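You operate a simulated robot arm through the tools that you are given. There is no shell and no other tool.

You are at the controls of a simulated robot arm. One attempt, no reset.

Task
Put the orange packet back in the stand and clip it shut with the red clip.
Fine: sit the blue clip on the stand's rail; press both levers down till they lock.

Only the result counts: the job must be done as asked and must still hold three seconds after the hand-in. Knocking over, shifting, dropping, spilling or breaking anything else fails it.

Robot
A 7-joint arm with a two-finger parallel gripper, fixed in place. Base frame: the origin is on the floor under the middle of its stand, x ahead of it, y to its left, z up. Units: m, degrees, N and s.
With the tool pointing down near the work surface it reaches from about 0.3 to 0.68 m from the base axis. Its first joint turns from -66.0 to 66.0 degrees. Payload 1.57 kg.
Tool frame: the origin (TCP) lies between the finger pads and is the grasp point; the fingertips stand 0.03 m ahead of it; z points along the fingers, y is the line along which they close. The gripper opens to 0.11 m. The fingers are 0.024 m wide and 0.012 m thick; the gripper's body (0.048 by 0.112 m) begins 0.078 m behind the TCP.
Orientation is that of the tool frame in the base frame, as a unit quaternion [w, x, y, z]. With the fingers straight down and closing along the base's y, the tool's x points along the base's -x, its y along +y and its z along -z.

Tools
- The arm moves only by the tool arm_command. Its argument "commands" is text: rows parted by semicolons, each of 7 numbers parted by spaces: the shift along the base's x, y, z in units of 20 mm (1.0 is 20 mm), then the turn, a rotation vector about the base's x, y, z in units of 5 degrees (1.0 is 5 degrees), then the opening in per cent of the stroke, from 0 (shut) to 100 (fully open). In form: dx dy dz wx wy wz fingers; .... A call has 1 to 20 rows; each row shifts and turns the commanded pose from where the row before left it. A call with a number of a shift or a turn outside -1 to 1 is refused whole. Each row takes 0.2 s and may step no farther than 0.05 m and 8.6 degrees from the row before; otherwise, or with a gripper value out of range, the whole call is refused. A pose out of reach is approached as far as the arm can. The call stops where the force on the tool passes 40 N (or 10 N more than at its start, if that is more) or the arm is blocked; 0.2 s more then pass. Each finger travels about 0.108 m/s and halts on what it meets, pressing with about 24 N; the grip force reading is that of the motor and also rises with nothing between the fingers. The clock runs only during rows and for 0.2 s after the last one: add rows that do not move to give the fingers time. It gives the time, the measured TCP pose, the force on the tool (base axes), the opening and the grip force at its end, in the units of the frame above (readings bear some noise), with the torque about the TCP (base axes, N m) and any sound that the robot's microphone picked up.
- Cameras (640 x 400 px; columns grow to the right, rows downward): "scene" is fixed at [0.1734, -0.4052, 1.3909]; the picture's right is [0.65, -0.76, 0.00], its down [-0.53, -0.46, -0.71] and it looks along [0.54, 0.47, -0.70] (base axes); focal length 326 px, centre (320, 200). "wrist" rides on the gripper at [0.07, 0.016, -0.141] in the tool frame; the picture's right is [-0.23, 0.97, 0.00], its down [-0.86, -0.20, -0.48] and it looks along [-0.47, -0.11, 0.88] (tool axes); focal length 222 px, centre (320, 200). There is no depth. A picture from a camera that has moved, and an enlarged one, comes with that camera's place and axes in the base frame and with its lens.
- capture(camera): a new picture of that camera. The clock stands still meanwhile.
- close_up(camera, box): a new picture of the part [left, top, right, bottom] of that camera's present view, enlarged. The clock stands still meanwhile.
- finish_job(): hands the job in; it is judged then, once.

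Nothing tells you positions but the pictures and the camera data. Unless the task says otherwise, let go and move clear before handing in.

The tools are called after "Emit:" as name(argument=value, ...) on one line, values as JSON. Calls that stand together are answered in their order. arm_command: Moves the arm, as the interface text tells. Its arguments: {"type":"object","properties":{"commands":{"type":"string"}},"required":["commands"]} The other tools are called the same way: capture (camera) takes a picture; close_up (camera, box) takes an enlarged picture of a part of a camera's view; finish_job () hands the job in.

At the start:

```text
t: 0.0
tcp_pos: [0.4203, -0.0727, 1.0234]
orientation: [0.0, 0.0, 1.0, 0.0]
ft_force: [-0.8, 0.7, 0.5]
ft_torque: [-0.01, 0.03, 0.02]
width: 0.11
grasp_force: 0.0
```

scene: 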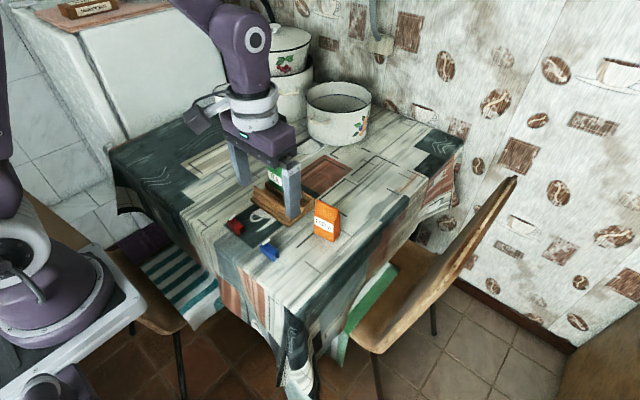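
wrist: 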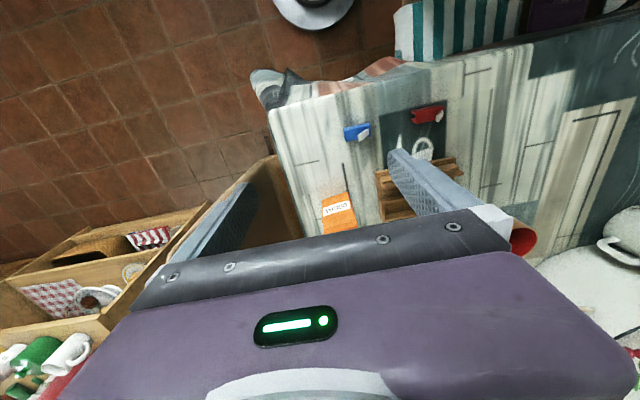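

I see a table with a wooden stand, an orange packet, and red and blue clips near the front edge. I'll look closer before moving anything.

Emit:
close_up(camera="scene", box=[210, 160, 370, 270])

Emit:
close_up(camera="wrist", box=[260, 80, 500, 240])

```text
3.64 times, centred on (290, 215) of scene
camera zoom: at [0.1734, -0.4052, 1.3909], right [0.65, -0.76, 0.0], down [-0.53, -0.46, -0.71], along [0.54, 0.47, -0.7], focal length 1185 px, centre (429, 146)
```

zoom: 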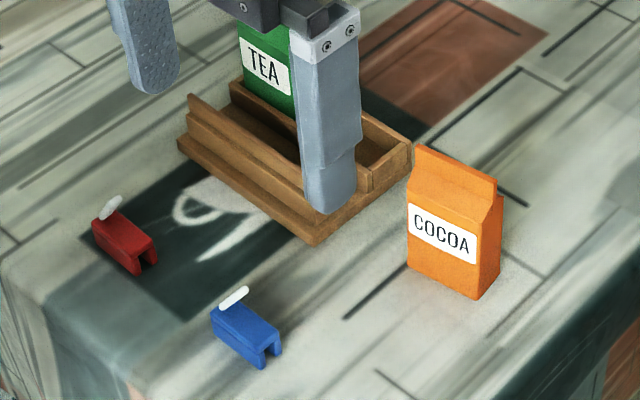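

```text
2.50 times, centred on (380, 160) of wrist
camera zoom: at [0.3511, -0.0557, 1.1637], right [0.23, 0.97, 0.0], down [0.86, -0.2, 0.48], along [0.47, -0.11, -0.88], focal length 555 px, centre (170, 300)
```

zoom: 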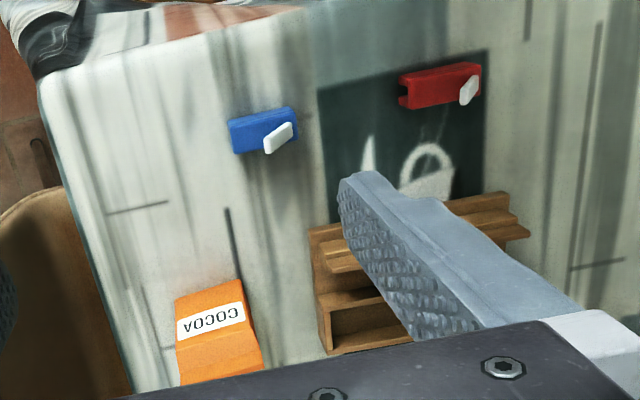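

The blue clip is at about (0.445, -0.012), the red clip at about (0.444, 0.108), the packet near (0.58, -0.065), and the stand spans x 0.53 to 0.63 and y 0.01 to 0.155. The table top is near z 0.75. I'll move the arm aside to get an unobstructed view.

Emit:
arm_command(commands="-0.5 1 0 0 0 0 100; -0.5 1 0 0 0 0 100; -0.5 1 0 0 0 0 100; -0.5 1 0 0 0 0 100; -0.5 1 0 0 0 0 100; -0.5 1 0 0 0 0 100; 0 1 0 0 0 0 100; 0 1 0 0 0 0 100; 0 1 0 0 0 0 100; 0 1 0 0 0 0 100; 0 0 0 0 0 0 100")

Emit:
close_up(camera="scene", box=[210, 160, 370, 270])

Emit:
capture(camera="scene")

Emit:
capture(camera="wrist")

```text
t: 2.4
tcp_pos: [0.3587, 0.1262, 1.0237]
orientation: [0.0, 0.0, 1.0, 0.0]
ft_force: [0.1, -0.3, 0.0]
ft_torque: [-0.01, 0.0, 0.0]
width: 0.11
grasp_force: 0.1
```

```text
3.64 times, centred on (290, 215) of scene
camera zoom: at [0.1734, -0.4052, 1.3909], right [0.65, -0.76, 0.0], down [-0.53, -0.46, -0.71], along [0.54, 0.47, -0.7], focal length 1185 px, centre (429, 146)
```

zoom: 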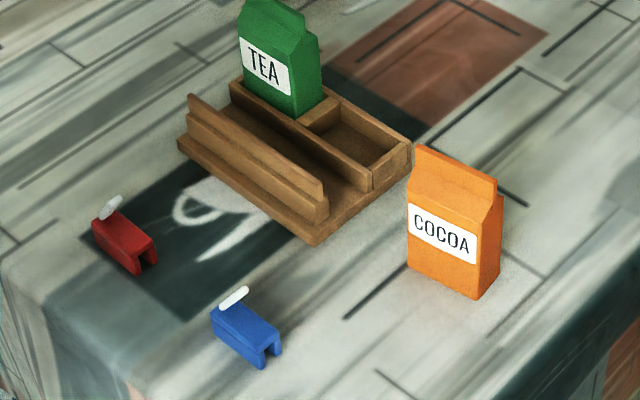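

```text
taken
```

scene: 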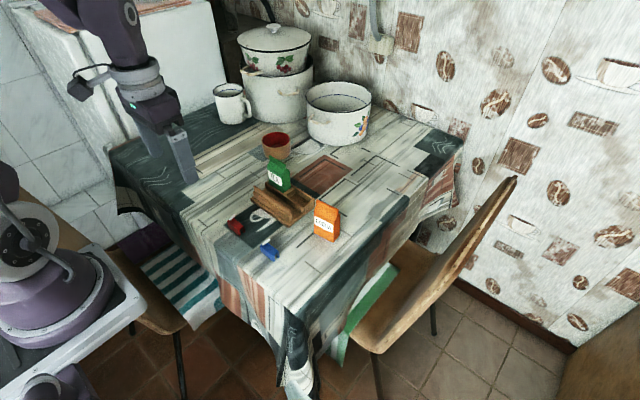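

```text
taken
camera wrist: at [0.2904, 0.1428, 1.1634], right [0.23, 0.97, 0.0], down [0.86, -0.2, 0.48], along [0.47, -0.11, -0.88], focal length 222 px, centre (320, 200)
```

wrist: 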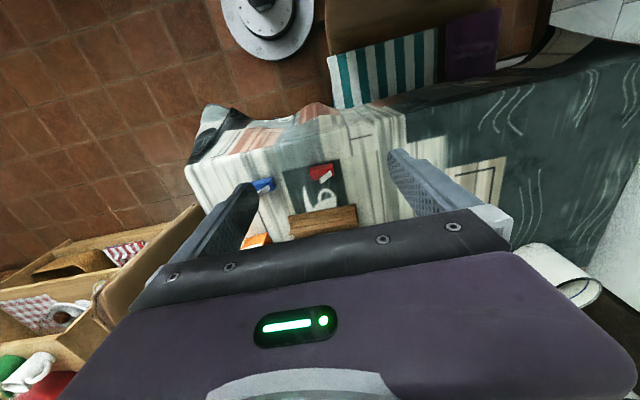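

With the arm out of the way, the stand shows a front rail and two pockets, with TEA in the left one and the right one empty. I'll zoom in on each item.

Emit:
close_up(camera="scene", box=[250, 180, 320, 230])

Emit:
close_up(camera="scene", box=[220, 205, 290, 265])

Emit:
close_up(camera="scene", box=[300, 190, 350, 250])

Emit:
close_up(camera="scene", box=[250, 120, 330, 190])

```text
8.00 times, centred on (285, 205) of scene
camera zoom: at [0.1734, -0.4052, 1.3909], right [0.65, -0.76, 0.0], down [-0.53, -0.46, -0.71], along [0.54, 0.47, -0.7], focal length 2607 px, centre (600, 160)
```

zoom: 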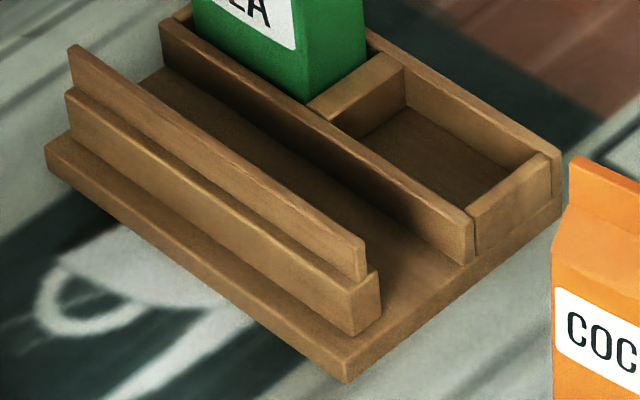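

```text
6.67 times, centred on (255, 235) of scene
camera zoom: at [0.1734, -0.4052, 1.3909], right [0.65, -0.76, 0.0], down [-0.53, -0.46, -0.71], along [0.54, 0.47, -0.7], focal length 2172 px, centre (753, -33)
```

zoom: 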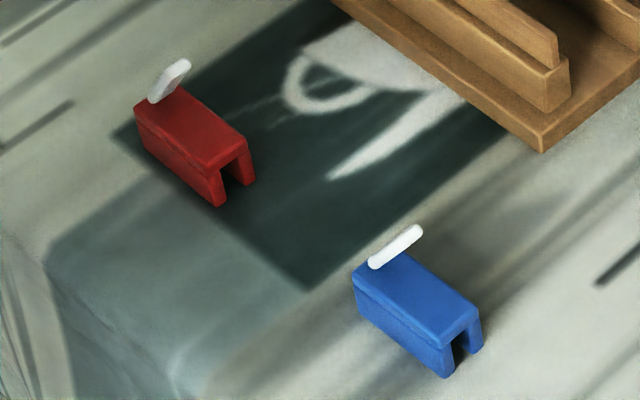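

```text
6.67 times, centred on (325, 220) of scene
camera zoom: at [0.1734, -0.4052, 1.3909], right [0.65, -0.76, 0.0], down [-0.53, -0.46, -0.71], along [0.54, 0.47, -0.7], focal length 2172 px, centre (287, 67)
```

zoom: 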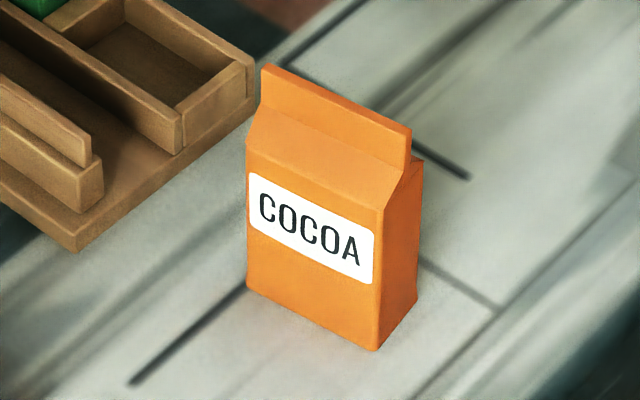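

```text
5.71 times, centred on (290, 155) of scene
camera zoom: at [0.1734, -0.4052, 1.3909], right [0.65, -0.76, 0.0], down [-0.53, -0.46, -0.71], along [0.54, 0.47, -0.7], focal length 1862 px, centre (491, 457)
```

zoom: 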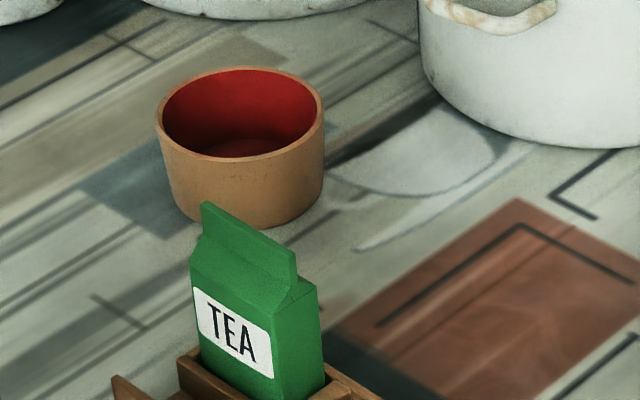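

Next I'll lower the wrist camera toward the two clips so I can measure them.

Emit:
arm_command(commands="-0.5 -0.8 -1 0 0 0 100; -0.5 -0.8 -1 0 0 0 100; 0 -0.8 -1 0 0 0 100; 0 0 -1 0 0 0 100; 0 0 0 0 0 0 100")

Emit:
capture(camera="wrist")

```text
t: 3.6
tcp_pos: [0.3399, 0.0797, 0.9422]
orientation: [0.0, 0.0, 1.0, 0.0]
ft_force: [-0.3, 0.0, -0.4]
ft_torque: [0.01, -0.01, 0.0]
width: 0.1099
grasp_force: 0.1
```

```text
taken
camera wrist: at [0.2718, 0.0958, 1.0826], right [0.23, 0.97, 0.0], down [0.86, -0.2, 0.48], along [0.47, -0.11, -0.88], focal length 222 px, centre (320, 200)
```

wrist: 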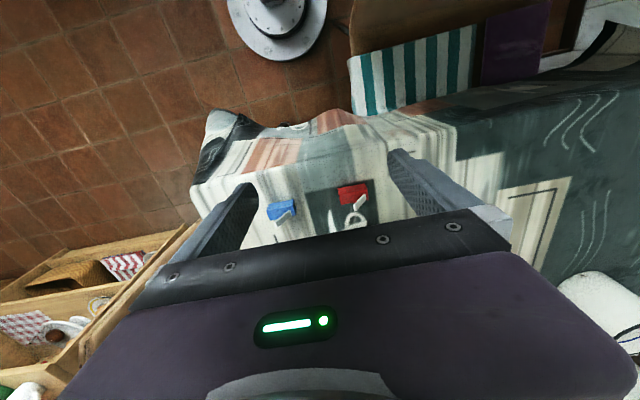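

Emit:
close_up(camera="wrist", box=[250, 165, 400, 250])

Emit:
close_up(camera="wrist", box=[260, 190, 308, 220])

Emit:
close_up(camera="wrist", box=[330, 175, 378, 205])

Emit:
close_up(camera="scene", box=[225, 210, 257, 238])

Emit:
close_up(camera="scene", box=[258, 236, 294, 264])

```text
4.27 times, centred on (325, 208) of wrist
camera zoom: at [0.2718, 0.0958, 1.0826], right [0.23, 0.97, 0.0], down [0.86, -0.2, 0.48], along [0.47, -0.11, -0.88], focal length 948 px, centre (299, 168)
```

zoom: 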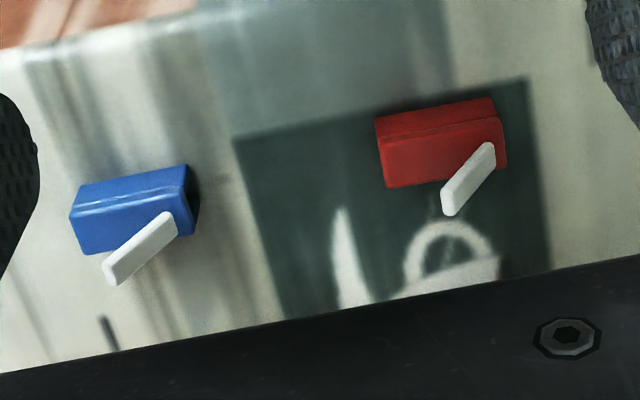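

```text
13.33 times, centred on (284, 205) of wrist
camera zoom: at [0.2718, 0.0958, 1.0826], right [0.23, 0.97, 0.0], down [0.86, -0.2, 0.48], along [0.47, -0.11, -0.88], focal length 2962 px, centre (800, 133)
```

zoom: 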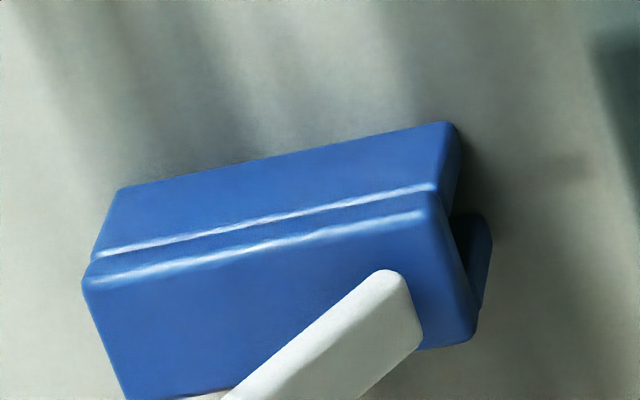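

```text
13.33 times, centred on (354, 190) of wrist
camera zoom: at [0.2718, 0.0958, 1.0826], right [0.23, 0.97, 0.0], down [0.86, -0.2, 0.48], along [0.47, -0.11, -0.88], focal length 2962 px, centre (-133, 333)
```

zoom: 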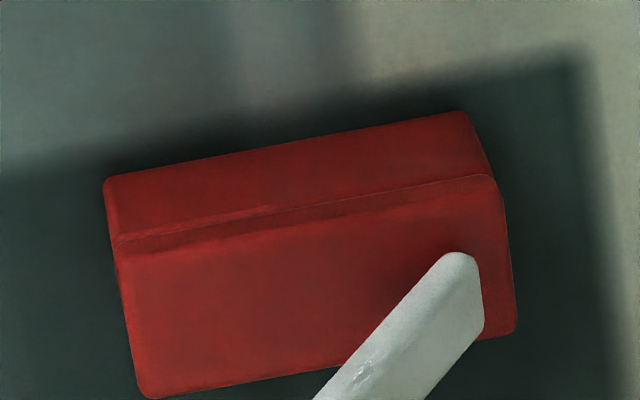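

```text
14.29 times, centred on (241, 224) of scene
camera zoom: at [0.1734, -0.4052, 1.3909], right [0.65, -0.76, 0.0], down [-0.53, -0.46, -0.71], along [0.54, 0.47, -0.7], focal length 4655 px, centre (1449, -143)
```

zoom: 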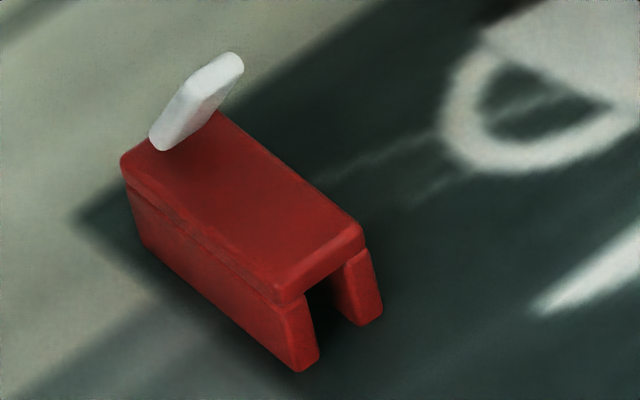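

```text
14.29 times, centred on (276, 250) of scene
camera zoom: at [0.1734, -0.4052, 1.3909], right [0.65, -0.76, 0.0], down [-0.53, -0.46, -0.71], along [0.54, 0.47, -0.7], focal length 4655 px, centre (949, -514)
```

zoom: 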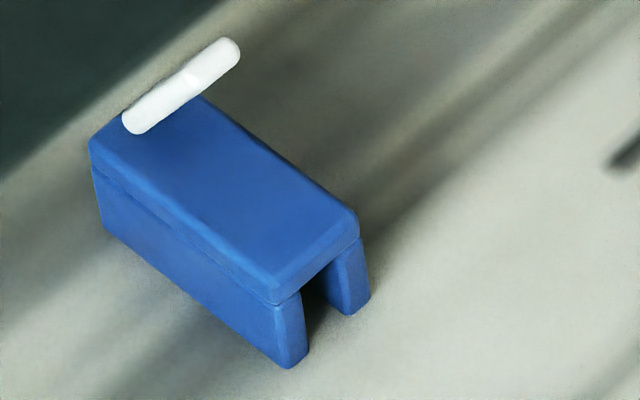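

Emit:
close_up(camera="scene", box=[284, 182, 324, 212])

Emit:
close_up(camera="scene", box=[252, 180, 302, 230])

Emit:
close_up(camera="scene", box=[308, 194, 344, 222])

Emit:
close_up(camera="scene", box=[308, 218, 344, 246])

```text
13.33 times, centred on (304, 197) of scene
camera zoom: at [0.1734, -0.4052, 1.3909], right [0.65, -0.76, 0.0], down [-0.53, -0.46, -0.71], along [0.54, 0.47, -0.7], focal length 4345 px, centre (533, 240)
```

zoom: 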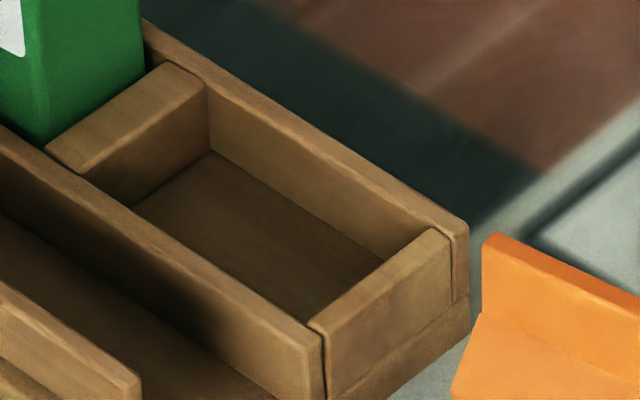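

```text
8.00 times, centred on (277, 205) of scene
camera zoom: at [0.1734, -0.4052, 1.3909], right [0.65, -0.76, 0.0], down [-0.53, -0.46, -0.71], along [0.54, 0.47, -0.7], focal length 2607 px, centre (664, 160)
```

zoom: 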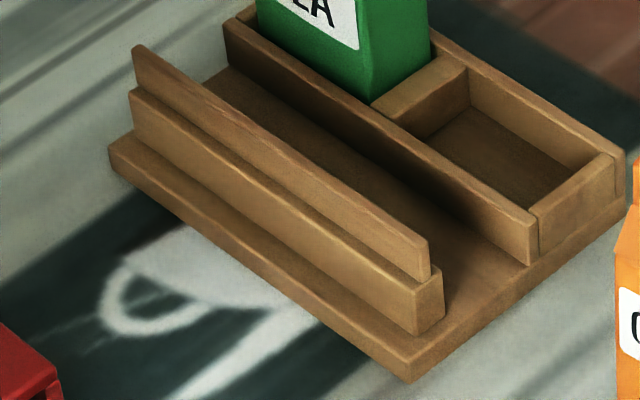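

```text
14.29 times, centred on (326, 208) of scene
camera zoom: at [0.1734, -0.4052, 1.3909], right [0.65, -0.76, 0.0], down [-0.53, -0.46, -0.71], along [0.54, 0.47, -0.7], focal length 4655 px, centre (234, 86)
```

zoom: 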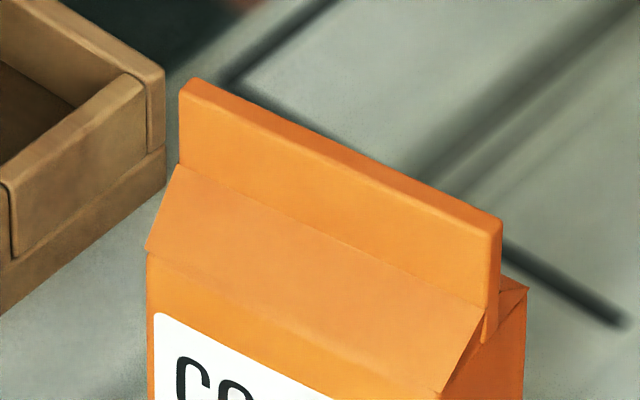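

```text
14.29 times, centred on (326, 232) of scene
camera zoom: at [0.1734, -0.4052, 1.3909], right [0.65, -0.76, 0.0], down [-0.53, -0.46, -0.71], along [0.54, 0.47, -0.7], focal length 4655 px, centre (234, -257)
```

zoom: 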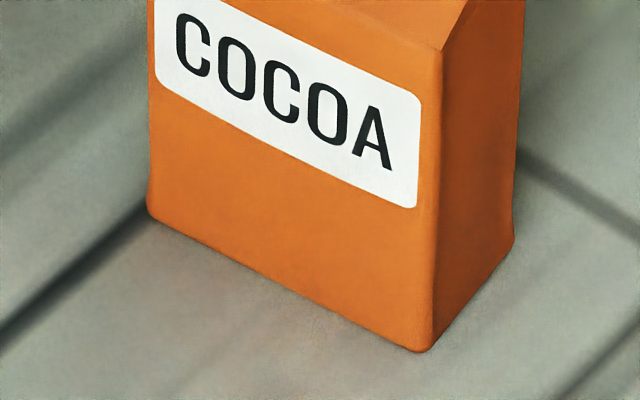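

The layout is clear now. The stand is square to the axes with its empty pocket centred near (0.618, 0.049). The rail sits at x≈0.5535 with its top near z 0.80. The packet is at (0.587, -0.074), turned about 8.5°, and both clips lie along y. I'll turn the gripper about 98° so the fingers close across the packet's thin side, and hover above it.

Emit:
arm_command(commands="0.62 -0.383 0.1 0 0 0.985 100; 0.62 -0.383 0.1 0 0 0.985 100; 0.62 -0.383 0.1 0 0 0.985 100; 0.62 -0.383 0.1 0 0 0.985 100; 0.62 -0.383 0.1 0 0 0.985 100; 0.62 -0.383 0.1 0 0 0.985 100; 0.62 -0.383 0.1 0 0 0.985 100; 0.62 -0.383 0.1 0 0 0.985 100; 0.62 -0.383 0.1 0 0 0.985 100; 0.62 -0.383 0.1 0 0 0.985 100; 0.62 -0.383 0 0 0 0.985 100; 0.62 -0.383 0 0 0 0.985 100; 0.62 -0.383 0 0 0 0.985 100; 0.62 -0.383 0 0 0 0.985 100; 0.62 -0.383 0 0 0 0.985 100; 0.62 -0.383 0 0 0 0.985 100; 0.62 -0.383 0 0 0 0.985 100; 0.62 -0.383 0 0 0 0.985 100; 0.62 -0.383 0 0 0 0.985 100; 0.57 -0.383 0 0 0 0.985 100")

Emit:
capture(camera="wrist")

Emit:
capture(camera="scene")

```text
t: 7.8
tcp_pos: [0.5878, -0.0739, 0.964]
orientation: [0.0, 0.757, -0.653, 0.0]
ft_force: [0.4, -0.3, 0.3]
ft_torque: [0.02, -0.01, 0.0]
width: 0.11
grasp_force: 0.1
```

```text
taken
camera wrist: at [0.5827, -0.1455, 1.1033], right [-1.0, 0.08, 0.0], down [0.07, 0.88, 0.48], along [0.04, 0.48, -0.88], focal length 222 px, centre (320, 200)
```

wrist: 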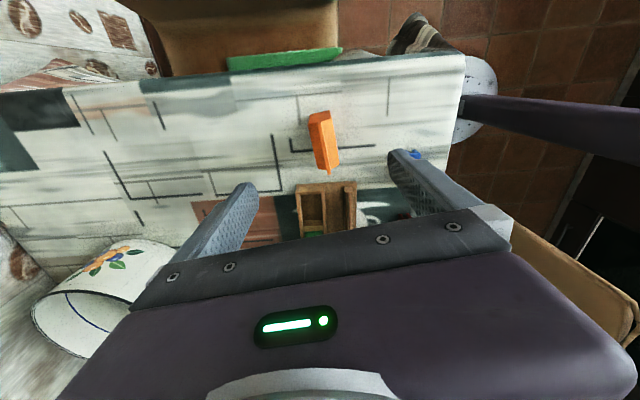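

```text
taken
```

scene: 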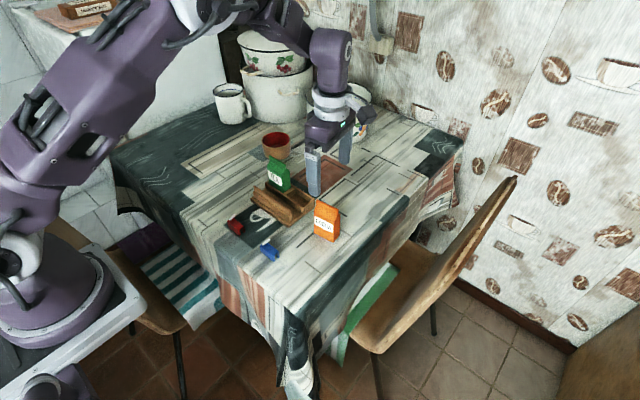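

Emit:
close_up(camera="wrist", box=[280, 95, 380, 245])

Emit:
close_up(camera="wrist", box=[295, 100, 355, 180])

Emit:
close_up(camera="wrist", box=[285, 175, 375, 240])

```text
2.67 times, centred on (330, 170) of wrist
camera zoom: at [0.5827, -0.1455, 1.1033], right [-1.0, 0.08, 0.0], down [0.07, 0.88, 0.48], along [0.04, 0.48, -0.88], focal length 592 px, centre (293, 280)
```

zoom: 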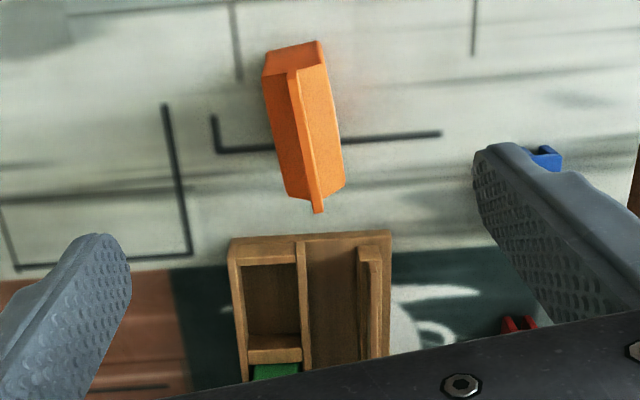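

```text
5.00 times, centred on (325, 140) of wrist
camera zoom: at [0.5827, -0.1455, 1.1033], right [-1.0, 0.08, 0.0], down [0.07, 0.88, 0.48], along [0.04, 0.48, -0.88], focal length 1111 px, centre (295, 500)
```

zoom: 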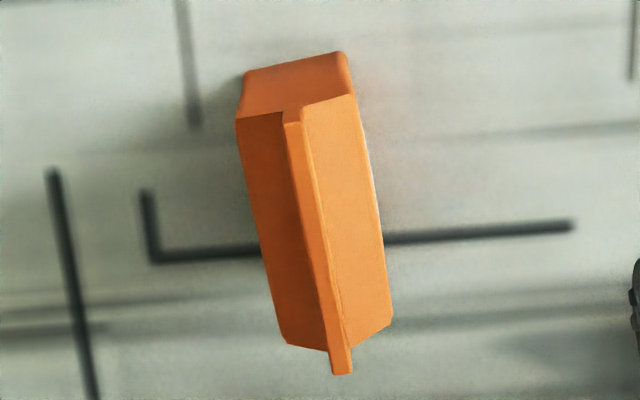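

```text
6.15 times, centred on (330, 208) of wrist
camera zoom: at [0.5827, -0.1455, 1.1033], right [-1.0, 0.08, 0.0], down [0.07, 0.88, 0.48], along [0.04, 0.48, -0.88], focal length 1367 px, centre (258, 154)
```

zoom: 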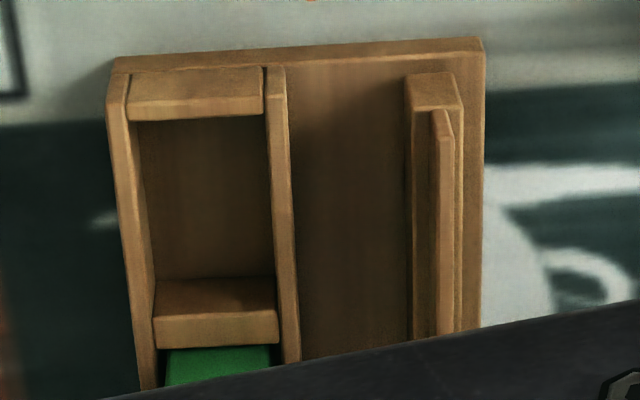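

The wrist and scene views agree on how things sit relative to each other: the pocket centre is about (+0.030, +0.122) from the packet centre, turned about -9°. I'll centre over the packet and descend with the fingers open.

Emit:
arm_command(commands="-0.2 0.1 -1 0 0 0 100; 0 0 -1 0 0 0 100; 0 0 -1 0 0 0 100; 0 0 -1 0 0 0 100; 0 0 -1 0 0 0 100; 0 0 -1 0 0 0 100; 0 0 -0.8 0 0 0 100; 0 0 -0.7 0 0 0 100; 0 0 0 0 0 0 100")

Emit:
capture(camera="wrist")

Emit:
close_up(camera="scene", box=[270, 150, 380, 250])

```text
t: 9.8
tcp_pos: [0.5843, -0.0717, 0.8118]
orientation: [0.0, 0.757, -0.653, 0.0]
ft_force: [0.2, 0.7, -0.3]
ft_torque: [-0.01, -0.01, 0.02]
width: 0.1099
grasp_force: 0.0
```

```text
taken
camera wrist: at [0.5781, -0.1426, 0.9516], right [-1.0, 0.08, 0.0], down [0.07, 0.88, 0.48], along [0.04, 0.48, -0.88], focal length 222 px, centre (320, 200)
```

wrist: 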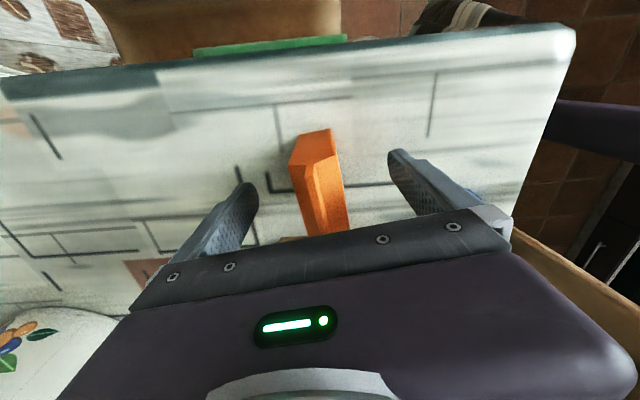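

```text
4.00 times, centred on (325, 200) of scene
camera zoom: at [0.1734, -0.4052, 1.3909], right [0.65, -0.76, 0.0], down [-0.53, -0.46, -0.71], along [0.54, 0.47, -0.7], focal length 1304 px, centre (300, 200)
```

zoom: 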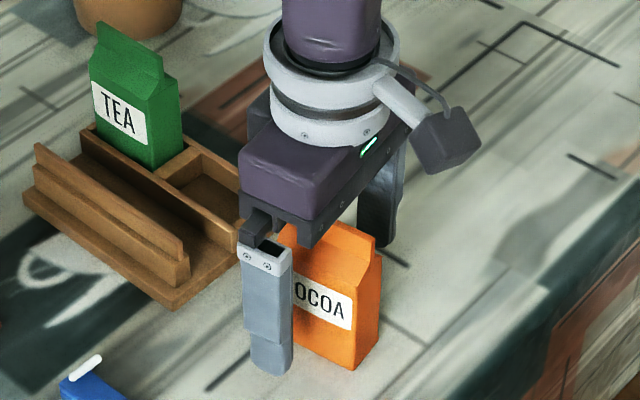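

Emit:
arm_command(commands="0 0 0 0 0 0 42; 0 0 0 0 0 0 42; 0 0 0 0 0 0 42")

Emit:
close_up(camera="wrist", box=[250, 110, 410, 250])

Emit:
close_up(camera="scene", box=[300, 185, 370, 250])

```text
t: 10.6
tcp_pos: [0.5838, -0.0717, 0.8116]
orientation: [0.0, 0.757, -0.654, 0.001]
ft_force: [-0.2, 0.0, -0.6]
ft_torque: [0.0, 0.02, 0.0]
width: 0.0463
grasp_force: 0.0
```

```text
2.86 times, centred on (330, 180) of wrist
camera zoom: at [0.578, -0.1426, 0.9518], right [-1.0, 0.08, 0.0], down [0.07, 0.88, 0.48], along [0.04, 0.48, -0.88], focal length 635 px, centre (291, 257)
```

zoom: 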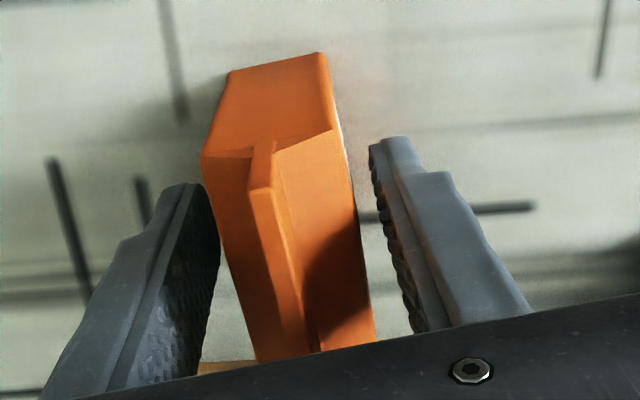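

```text
6.15 times, centred on (335, 218) of scene
camera zoom: at [0.1734, -0.4052, 1.3909], right [0.65, -0.76, 0.0], down [-0.53, -0.46, -0.71], along [0.54, 0.47, -0.7], focal length 2005 px, centre (228, 92)
```

zoom: 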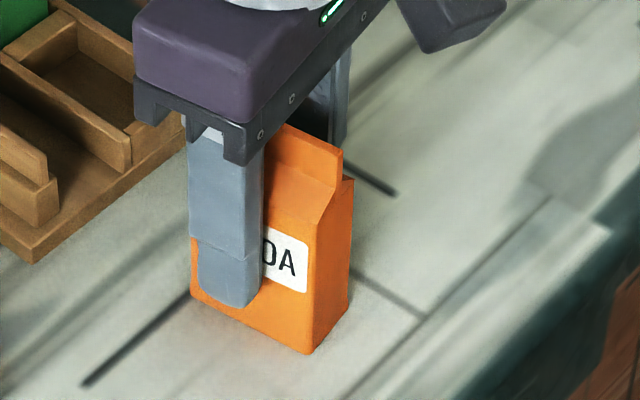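

The packet is centred between the fingers to within about 1 mm, so I'll grip it and lift.

Emit:
arm_command(commands="0 0 0 0 0 0 15; 0 0 0 0 0 0 15; 0 0 0 0 0 0 15; 0 0 0 0 0 0 15")

Emit:
close_up(camera="wrist", box=[250, 110, 410, 250])

```text
t: 11.6
tcp_pos: [0.584, -0.0713, 0.8127]
orientation: [0.0, 0.757, -0.654, 0.0]
ft_force: [0.3, 0.4, 0.1]
ft_torque: [-0.07, 0.0, 0.03]
width: 0.0327
grasp_force: 24.2
```

```text
2.86 times, centred on (330, 180) of wrist
camera zoom: at [0.5781, -0.1426, 0.9518], right [-1.0, 0.08, 0.0], down [0.07, 0.88, 0.48], along [0.04, 0.48, -0.88], focal length 635 px, centre (291, 257)
```

zoom: 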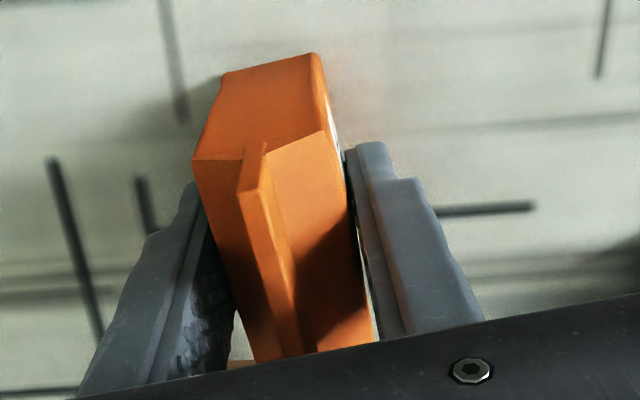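

Emit:
arm_command(commands="0 0 0.5 0 0 0 15; 0 0 0.5 0 0 0 15; 0 0 1 0 0 0 15; 0 0 1 0 0 0 15; 0 0 1 0 0 0 15; 0 0 0.6 0 0 0 15; 0 0 0 0 0 0 15")

Emit:
capture(camera="wrist")

Emit:
close_up(camera="scene", box=[270, 130, 380, 250])

```text
t: 13.2
tcp_pos: [0.5836, -0.0747, 0.9058]
orientation: [0.0, 0.757, -0.653, 0.0]
ft_force: [0.0, -0.1, -1.7]
ft_torque: [0.01, -0.02, 0.02]
width: 0.0327
grasp_force: 23.9
```

```text
taken
camera wrist: at [0.5787, -0.1453, 1.0462], right [-1.0, 0.08, 0.0], down [0.07, 0.88, 0.48], along [0.04, 0.48, -0.88], focal length 222 px, centre (320, 200)
```

wrist: 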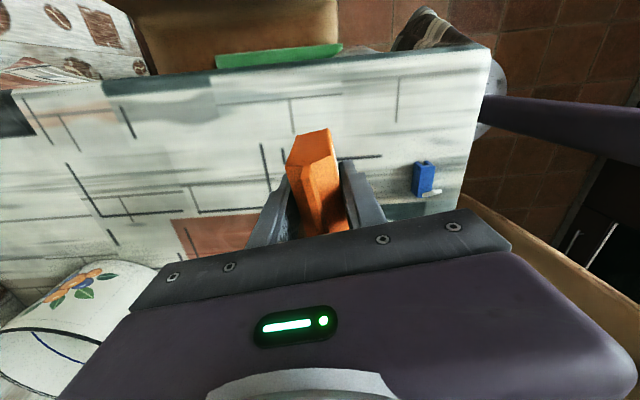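

```text
3.33 times, centred on (325, 190) of scene
camera zoom: at [0.1734, -0.4052, 1.3909], right [0.65, -0.76, 0.0], down [-0.53, -0.46, -0.71], along [0.54, 0.47, -0.7], focal length 1086 px, centre (303, 233)
```

zoom: 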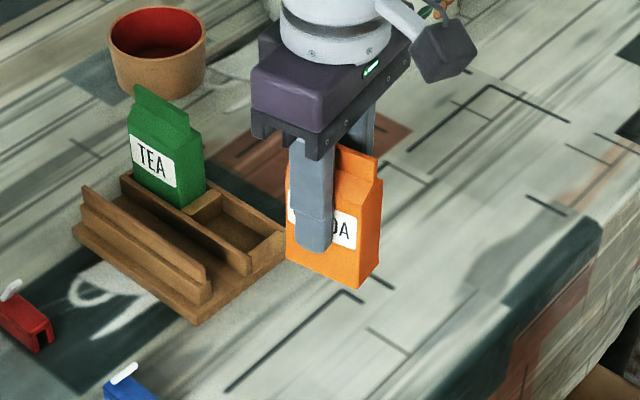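

The packet is held firmly. Next I'll carry it over the empty pocket and turn it square to the stand.

Emit:
arm_command(commands="0.216 0.872 0 0 0 -0.286 15; 0.216 0.872 0 0 0 -0.286 15; 0.216 0.872 0 0 0 -0.286 15; 0.216 0.872 0 0 0 -0.286 15; 0.216 0.872 0 0 0 -0.286 15; 0.216 0.872 0 0 0 -0.286 15; 0.216 0.872 0 0 0 -0.286 15; 0 0 0 0 0 0 15; 0 0 0 0 0 0 15")

Emit:
capture(camera="wrist")

Emit:
close_up(camera="scene", box=[250, 130, 340, 230])

```text
t: 15.2
tcp_pos: [0.6135, 0.0486, 0.9069]
orientation: [0.0, -0.697, 0.717, 0.001]
ft_force: [-0.4, -0.1, -0.8]
ft_torque: [-0.02, 0.01, 0.01]
width: 0.033
grasp_force: 24.3
```

```text
taken
camera wrist: at [0.5951, -0.0201, 1.0461], right [-0.97, 0.25, 0.0], down [0.22, 0.85, 0.48], along [0.12, 0.46, -0.88], focal length 222 px, centre (320, 200)
```

wrist: 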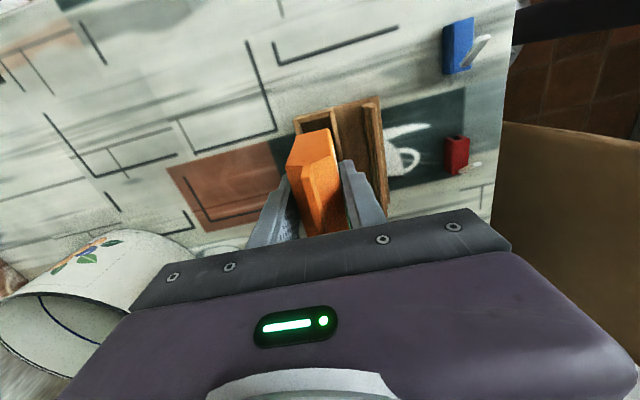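

```text
4.00 times, centred on (295, 180) of scene
camera zoom: at [0.1734, -0.4052, 1.3909], right [0.65, -0.76, 0.0], down [-0.53, -0.46, -0.71], along [0.54, 0.47, -0.7], focal length 1304 px, centre (420, 280)
```

zoom: 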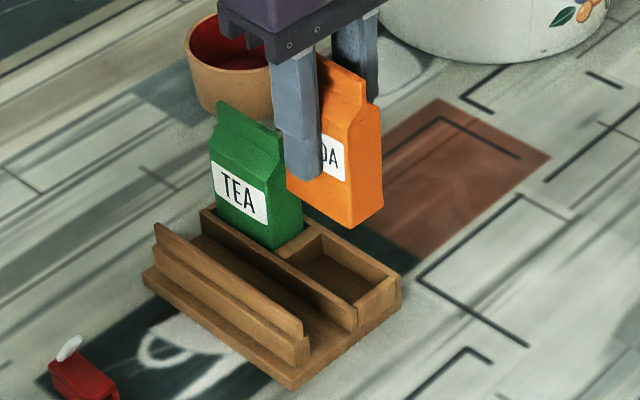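

Emit:
close_up(camera="wrist", box=[270, 85, 410, 240])

Emit:
close_up(camera="scene", box=[285, 140, 335, 215])

```text
2.58 times, centred on (340, 162) of wrist
camera zoom: at [0.5951, -0.0201, 1.0461], right [-0.97, 0.25, 0.0], down [0.22, 0.85, 0.48], along [0.12, 0.46, -0.88], focal length 573 px, centre (268, 297)
```

zoom: 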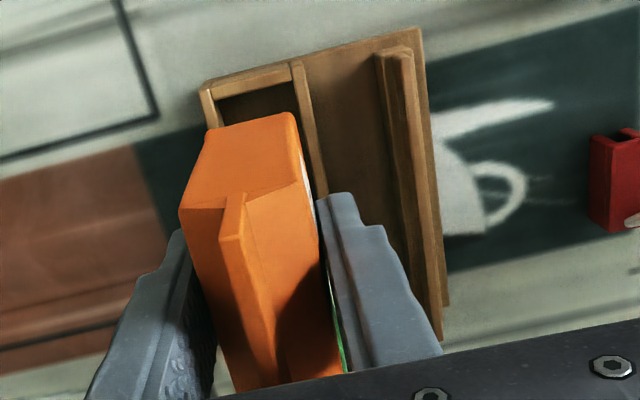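

```text
5.33 times, centred on (310, 178) of scene
camera zoom: at [0.1734, -0.4052, 1.3909], right [0.65, -0.76, 0.0], down [-0.53, -0.46, -0.71], along [0.54, 0.47, -0.7], focal length 1738 px, centre (373, 320)
```

zoom: 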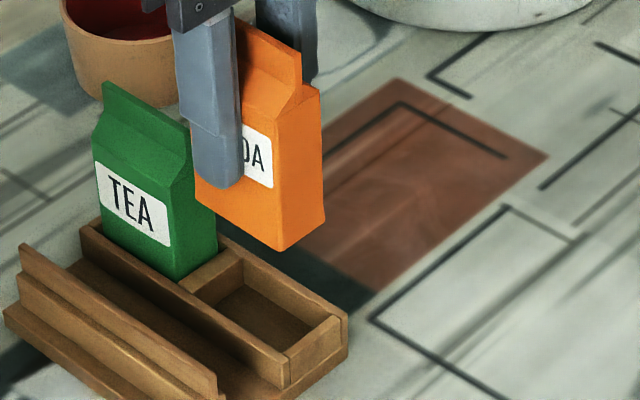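

The wrist view puts the packet within about 1 mm of the pocket centre. I'll lower it to just above the rim and check again.

Emit:
arm_command(commands="0 0 -0.7 0 0 0 15; 0 0 -0.7 0 0 0 15; 0 0 -0.6 0 0 0 15; 0 0 -0.6 0 0 0 15; 0 0 0 0 0 0 15; 0 0 0 0 0 0 15")

Emit:
close_up(camera="wrist", box=[270, 85, 410, 240])

Emit:
close_up(camera="scene", box=[285, 165, 330, 220])

```text
t: 16.6
tcp_pos: [0.6146, 0.0478, 0.8526]
orientation: [0.0, -0.697, 0.717, 0.0]
ft_force: [0.1, -0.2, -0.6]
ft_torque: [0.02, 0.0, 0.0]
width: 0.0326
grasp_force: 23.4
```

```text
2.58 times, centred on (340, 162) of wrist
camera zoom: at [0.5967, -0.0206, 0.993], right [-0.97, 0.25, 0.0], down [0.22, 0.85, 0.48], along [0.12, 0.46, -0.88], focal length 573 px, centre (268, 297)
```

zoom: 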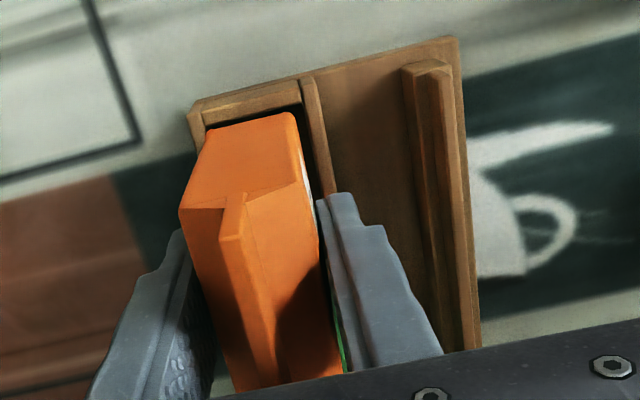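

```text
7.27 times, centred on (308, 192) of scene
camera zoom: at [0.1734, -0.4052, 1.3909], right [0.65, -0.76, 0.0], down [-0.53, -0.46, -0.71], along [0.54, 0.47, -0.7], focal length 2370 px, centre (411, 254)
```

zoom: 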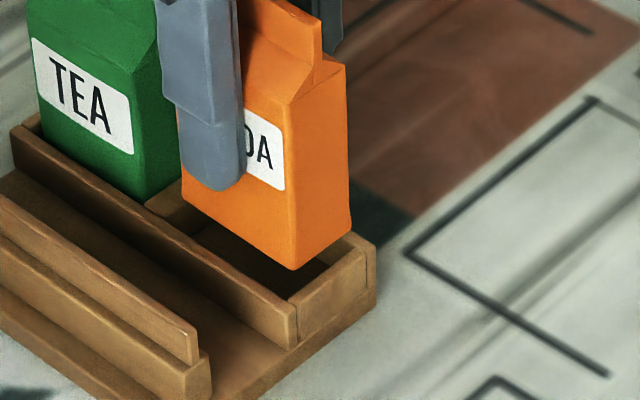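

Emit:
close_up(camera="wrist", box=[305, 105, 365, 145])

Emit:
close_up(camera="scene", box=[300, 190, 326, 212])

```text
10.00 times, centred on (335, 125) of wrist
camera zoom: at [0.5967, -0.0206, 0.993], right [-0.97, 0.25, 0.0], down [0.22, 0.85, 0.48], along [0.12, 0.46, -0.88], focal length 2221 px, centre (170, 950)
```

zoom: 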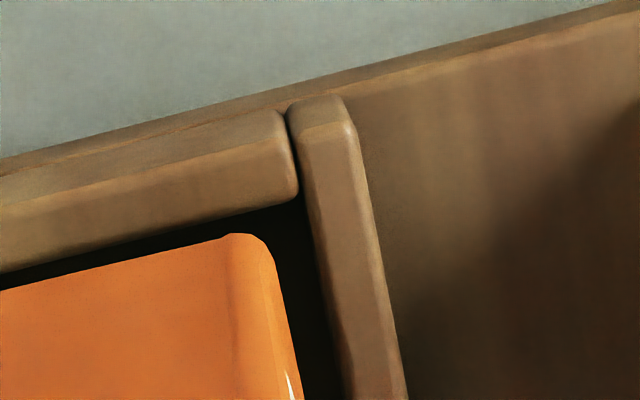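

```text
16.00 times, centred on (313, 201) of scene
camera zoom: at [0.1734, -0.4052, 1.3909], right [0.65, -0.76, 0.0], down [-0.53, -0.46, -0.71], along [0.54, 0.47, -0.7], focal length 5214 px, centre (432, 184)
```

zoom: 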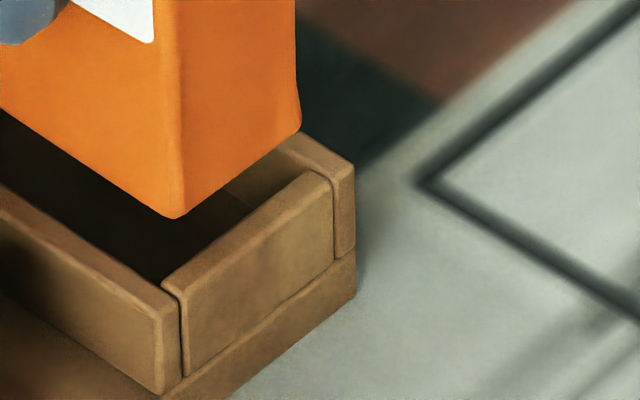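

Emit:
close_up(camera="wrist", box=[280, 115, 340, 155])

```text
10.00 times, centred on (310, 135) of wrist
camera zoom: at [0.5967, -0.0206, 0.993], right [-0.97, 0.25, 0.0], down [0.22, 0.85, 0.48], along [0.12, 0.46, -0.88], focal length 2221 px, centre (420, 850)
```

zoom: 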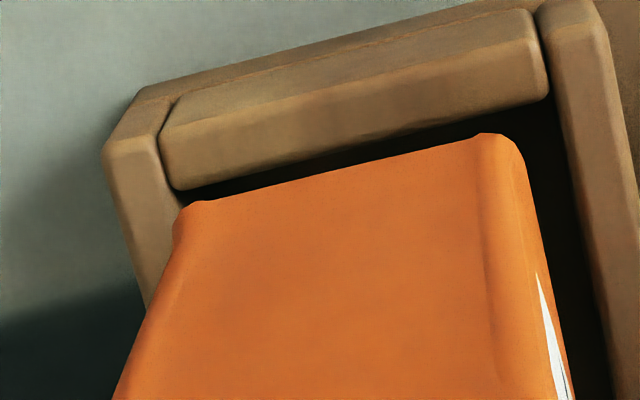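

Emit:
arm_command(commands="-0.09 0.02 0 0 0 0 15; 0 0 -0.2 0 0 0 15; 0 0 -0.2 0 0 0 15; 0 0 -0.2 0 0 0 15; 0 0 0 0 0 0 15")

Emit:
close_up(camera="wrist", box=[280, 105, 355, 155])

Emit:
close_up(camera="scene", box=[290, 180, 330, 215])

```text
t: 17.8
tcp_pos: [0.6132, 0.0488, 0.8421]
orientation: [0.001, -0.697, 0.717, -0.001]
ft_force: [-1.6, 4.5, 15.5]
ft_torque: [-0.3, 0.14, -0.04]
width: 0.0325
grasp_force: 24.3
```

```text
8.00 times, centred on (318, 130) of wrist
camera zoom: at [0.5942, -0.0191, 0.9818], right [-0.97, 0.25, 0.0], down [0.22, 0.85, 0.48], along [0.12, 0.46, -0.88], focal length 1777 px, centre (340, 760)
```

zoom: 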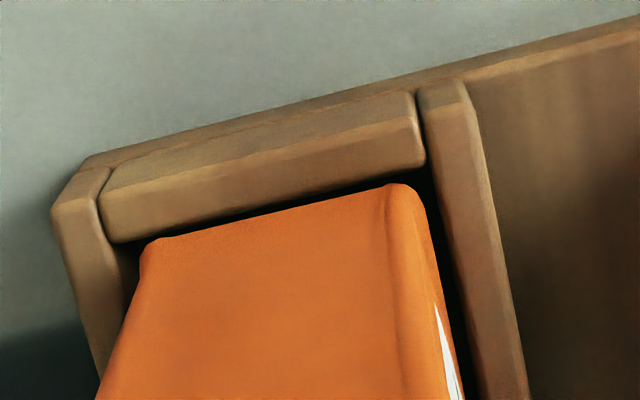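

```text
11.43 times, centred on (310, 198) of scene
camera zoom: at [0.1731, -0.4051, 1.391], right [0.65, -0.76, 0.0], down [-0.53, -0.46, -0.71], along [0.54, 0.47, -0.7], focal length 3724 px, centre (434, 229)
```

zoom: 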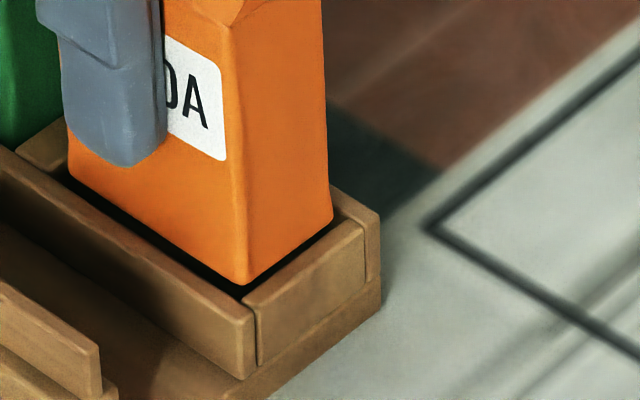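

The force reading shows the packet's near edge catching on the near (-y) wall. I'll back up a little, shift +y about 2 mm and try again.

Emit:
arm_command(commands="0 0 0.3 0 0 0 15; 0 0.06 0.1 0 0 0 15; 0 0.05 0 0 0 0 15; 0 0 0 0 0 0 15")

Emit:
close_up(camera="wrist", box=[280, 105, 355, 155])

Emit:
close_up(camera="scene", box=[275, 165, 330, 215])

```text
t: 18.8
tcp_pos: [0.6108, 0.0513, 0.8485]
orientation: [0.001, -0.697, 0.717, 0.0]
ft_force: [-1.6, 0.1, -1.1]
ft_torque: [-0.01, -0.02, 0.0]
width: 0.0325
grasp_force: 23.6
```

```text
8.00 times, centred on (318, 130) of wrist
camera zoom: at [0.5943, -0.0169, 0.9895], right [-0.97, 0.25, 0.0], down [0.22, 0.85, 0.48], along [0.12, 0.46, -0.88], focal length 1777 px, centre (340, 760)
```

zoom: 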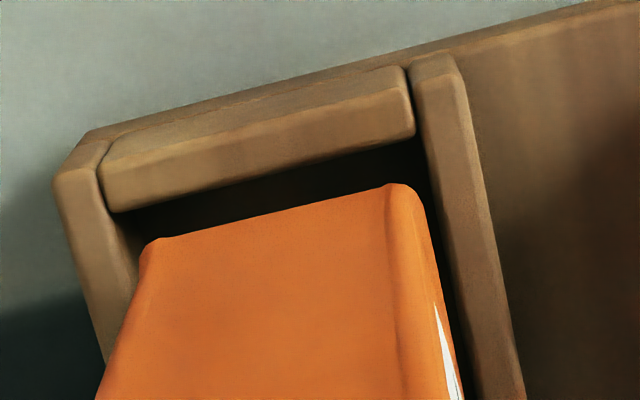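

```text
8.00 times, centred on (302, 190) of scene
camera zoom: at [0.1734, -0.4052, 1.3909], right [0.65, -0.76, 0.0], down [-0.53, -0.46, -0.71], along [0.54, 0.47, -0.7], focal length 2607 px, centre (460, 280)
```

zoom: 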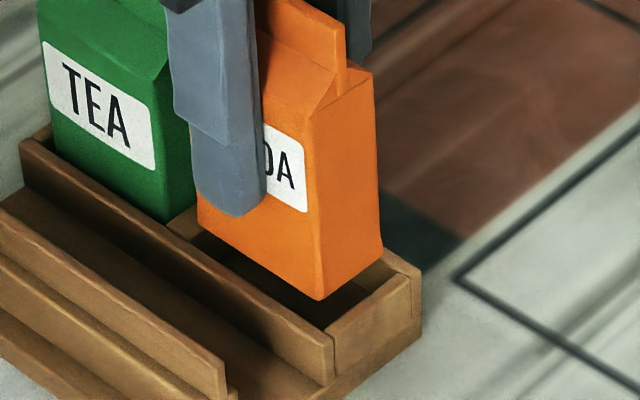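

Emit:
arm_command(commands="0.02 -0.04 0 0 0 0 15; 0 0 -0.15 0 0 0 15; 0 0 -0.15 0 0 0 15; 0 0 -0.15 0 0 0 15; 0 0 0 0 0 0 15")

Emit:
close_up(camera="wrist", box=[280, 105, 355, 155])

Emit:
close_up(camera="scene", box=[275, 165, 330, 215])

```text
t: 20.0
tcp_pos: [0.6115, 0.0499, 0.8405]
orientation: [0.0, -0.697, 0.717, 0.0]
ft_force: [0.4, 1.9, -2.1]
ft_torque: [0.08, 0.0, 0.01]
width: 0.0329
grasp_force: 23.8
```

```text
8.00 times, centred on (318, 130) of wrist
camera zoom: at [0.5935, -0.0183, 0.9804], right [-0.97, 0.25, 0.0], down [0.22, 0.85, 0.48], along [0.12, 0.46, -0.88], focal length 1777 px, centre (340, 760)
```

zoom: 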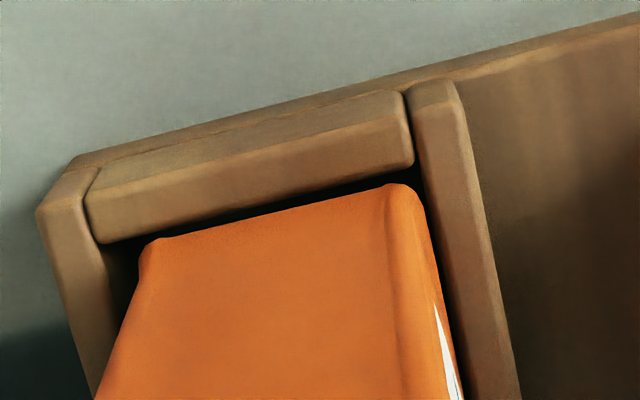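

```text
8.00 times, centred on (302, 190) of scene
camera zoom: at [0.1735, -0.4052, 1.3909], right [0.65, -0.76, 0.0], down [-0.53, -0.46, -0.71], along [0.54, 0.47, -0.7], focal length 2607 px, centre (460, 280)
```

zoom: 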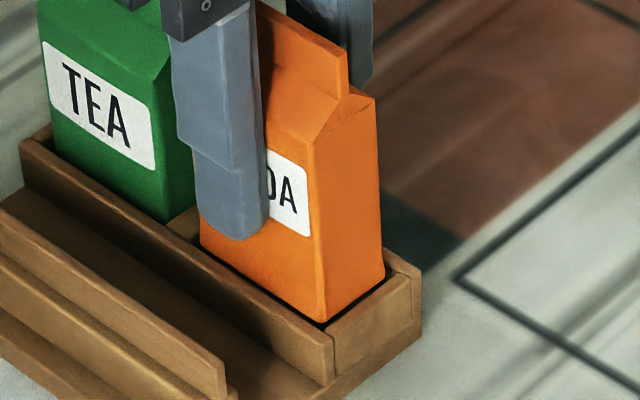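

The packet has cleared the rim with no upward force. I'll continue down in small steps while watching the force.

Emit:
arm_command(commands="0.03 0 -0.1 0 0 0 15; 0 0 -0.12 0 0 0 15; 0 0 -0.12 0 0 0 15; 0 0 0 0 0 0 15")

Emit:
close_up(camera="scene", box=[275, 165, 330, 215])

```text
t: 21.0
tcp_pos: [0.6126, 0.0515, 0.8354]
orientation: [0.0, -0.698, 0.716, 0.0]
ft_force: [-0.2, 0.9, -1.2]
ft_torque: [-0.01, -0.01, -0.01]
width: 0.0328
grasp_force: 24.0
```

```text
8.00 times, centred on (302, 190) of scene
camera zoom: at [0.1734, -0.4052, 1.3909], right [0.65, -0.76, 0.0], down [-0.53, -0.46, -0.71], along [0.54, 0.47, -0.7], focal length 2607 px, centre (460, 280)
```

zoom: 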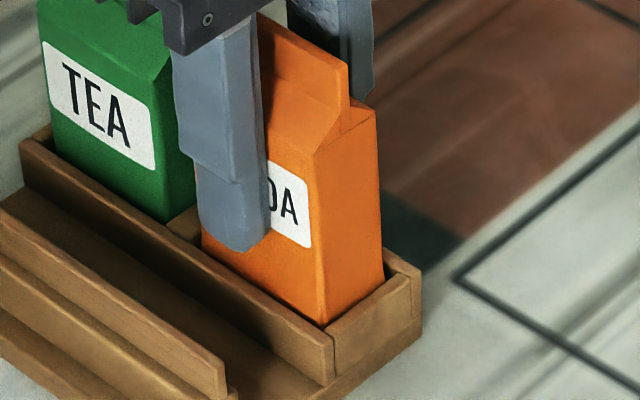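

Emit:
arm_command(commands="0 0 -0.1 0 0 0 15; 0 0 -0.1 0 0 0 15; 0 0 -0.1 0 0 0 15; 0 0 0 0 0 0 15")

```text
t: 22.0
tcp_pos: [0.6124, 0.0513, 0.8271]
orientation: [0.0, -0.697, 0.717, -0.001]
ft_force: [0.4, 0.8, -1.7]
ft_torque: [0.02, 0.0, 0.01]
width: 0.0329
grasp_force: 24.6
```

Emit:
arm_command(commands="0 0 -0.08 0 0 0 15; 0 0 -0.08 0 0 0 15; 0 0 0 0 0 0 15")

Emit:
close_up(camera="scene", box=[270, 155, 330, 215])

```text
t: 22.8
tcp_pos: [0.6122, 0.0514, 0.8254]
orientation: [0.0, -0.698, 0.717, 0.0]
ft_force: [0.1, -0.3, -1.3]
ft_torque: [0.02, 0.02, 0.01]
width: 0.0327
grasp_force: 24.2
```

```text
6.67 times, centred on (300, 185) of scene
camera zoom: at [0.1734, -0.4052, 1.3909], right [0.65, -0.76, 0.0], down [-0.53, -0.46, -0.71], along [0.54, 0.47, -0.7], focal length 2172 px, centre (453, 300)
```

zoom: 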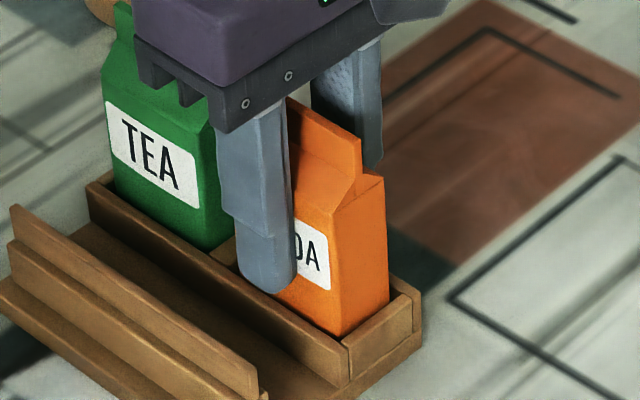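

Emit:
arm_command(commands="0 0 -0.06 0 0 0 15; 0 0 -0.06 0 0 0 15; 0 0 0 0 0 0 15")

```text
t: 23.6
tcp_pos: [0.6138, 0.0524, 0.8234]
orientation: [0.0, -0.697, 0.717, 0.0]
ft_force: [-4.8, -0.9, 11.0]
ft_torque: [0.34, 0.24, 0.09]
width: 0.0328
grasp_force: 24.4
```

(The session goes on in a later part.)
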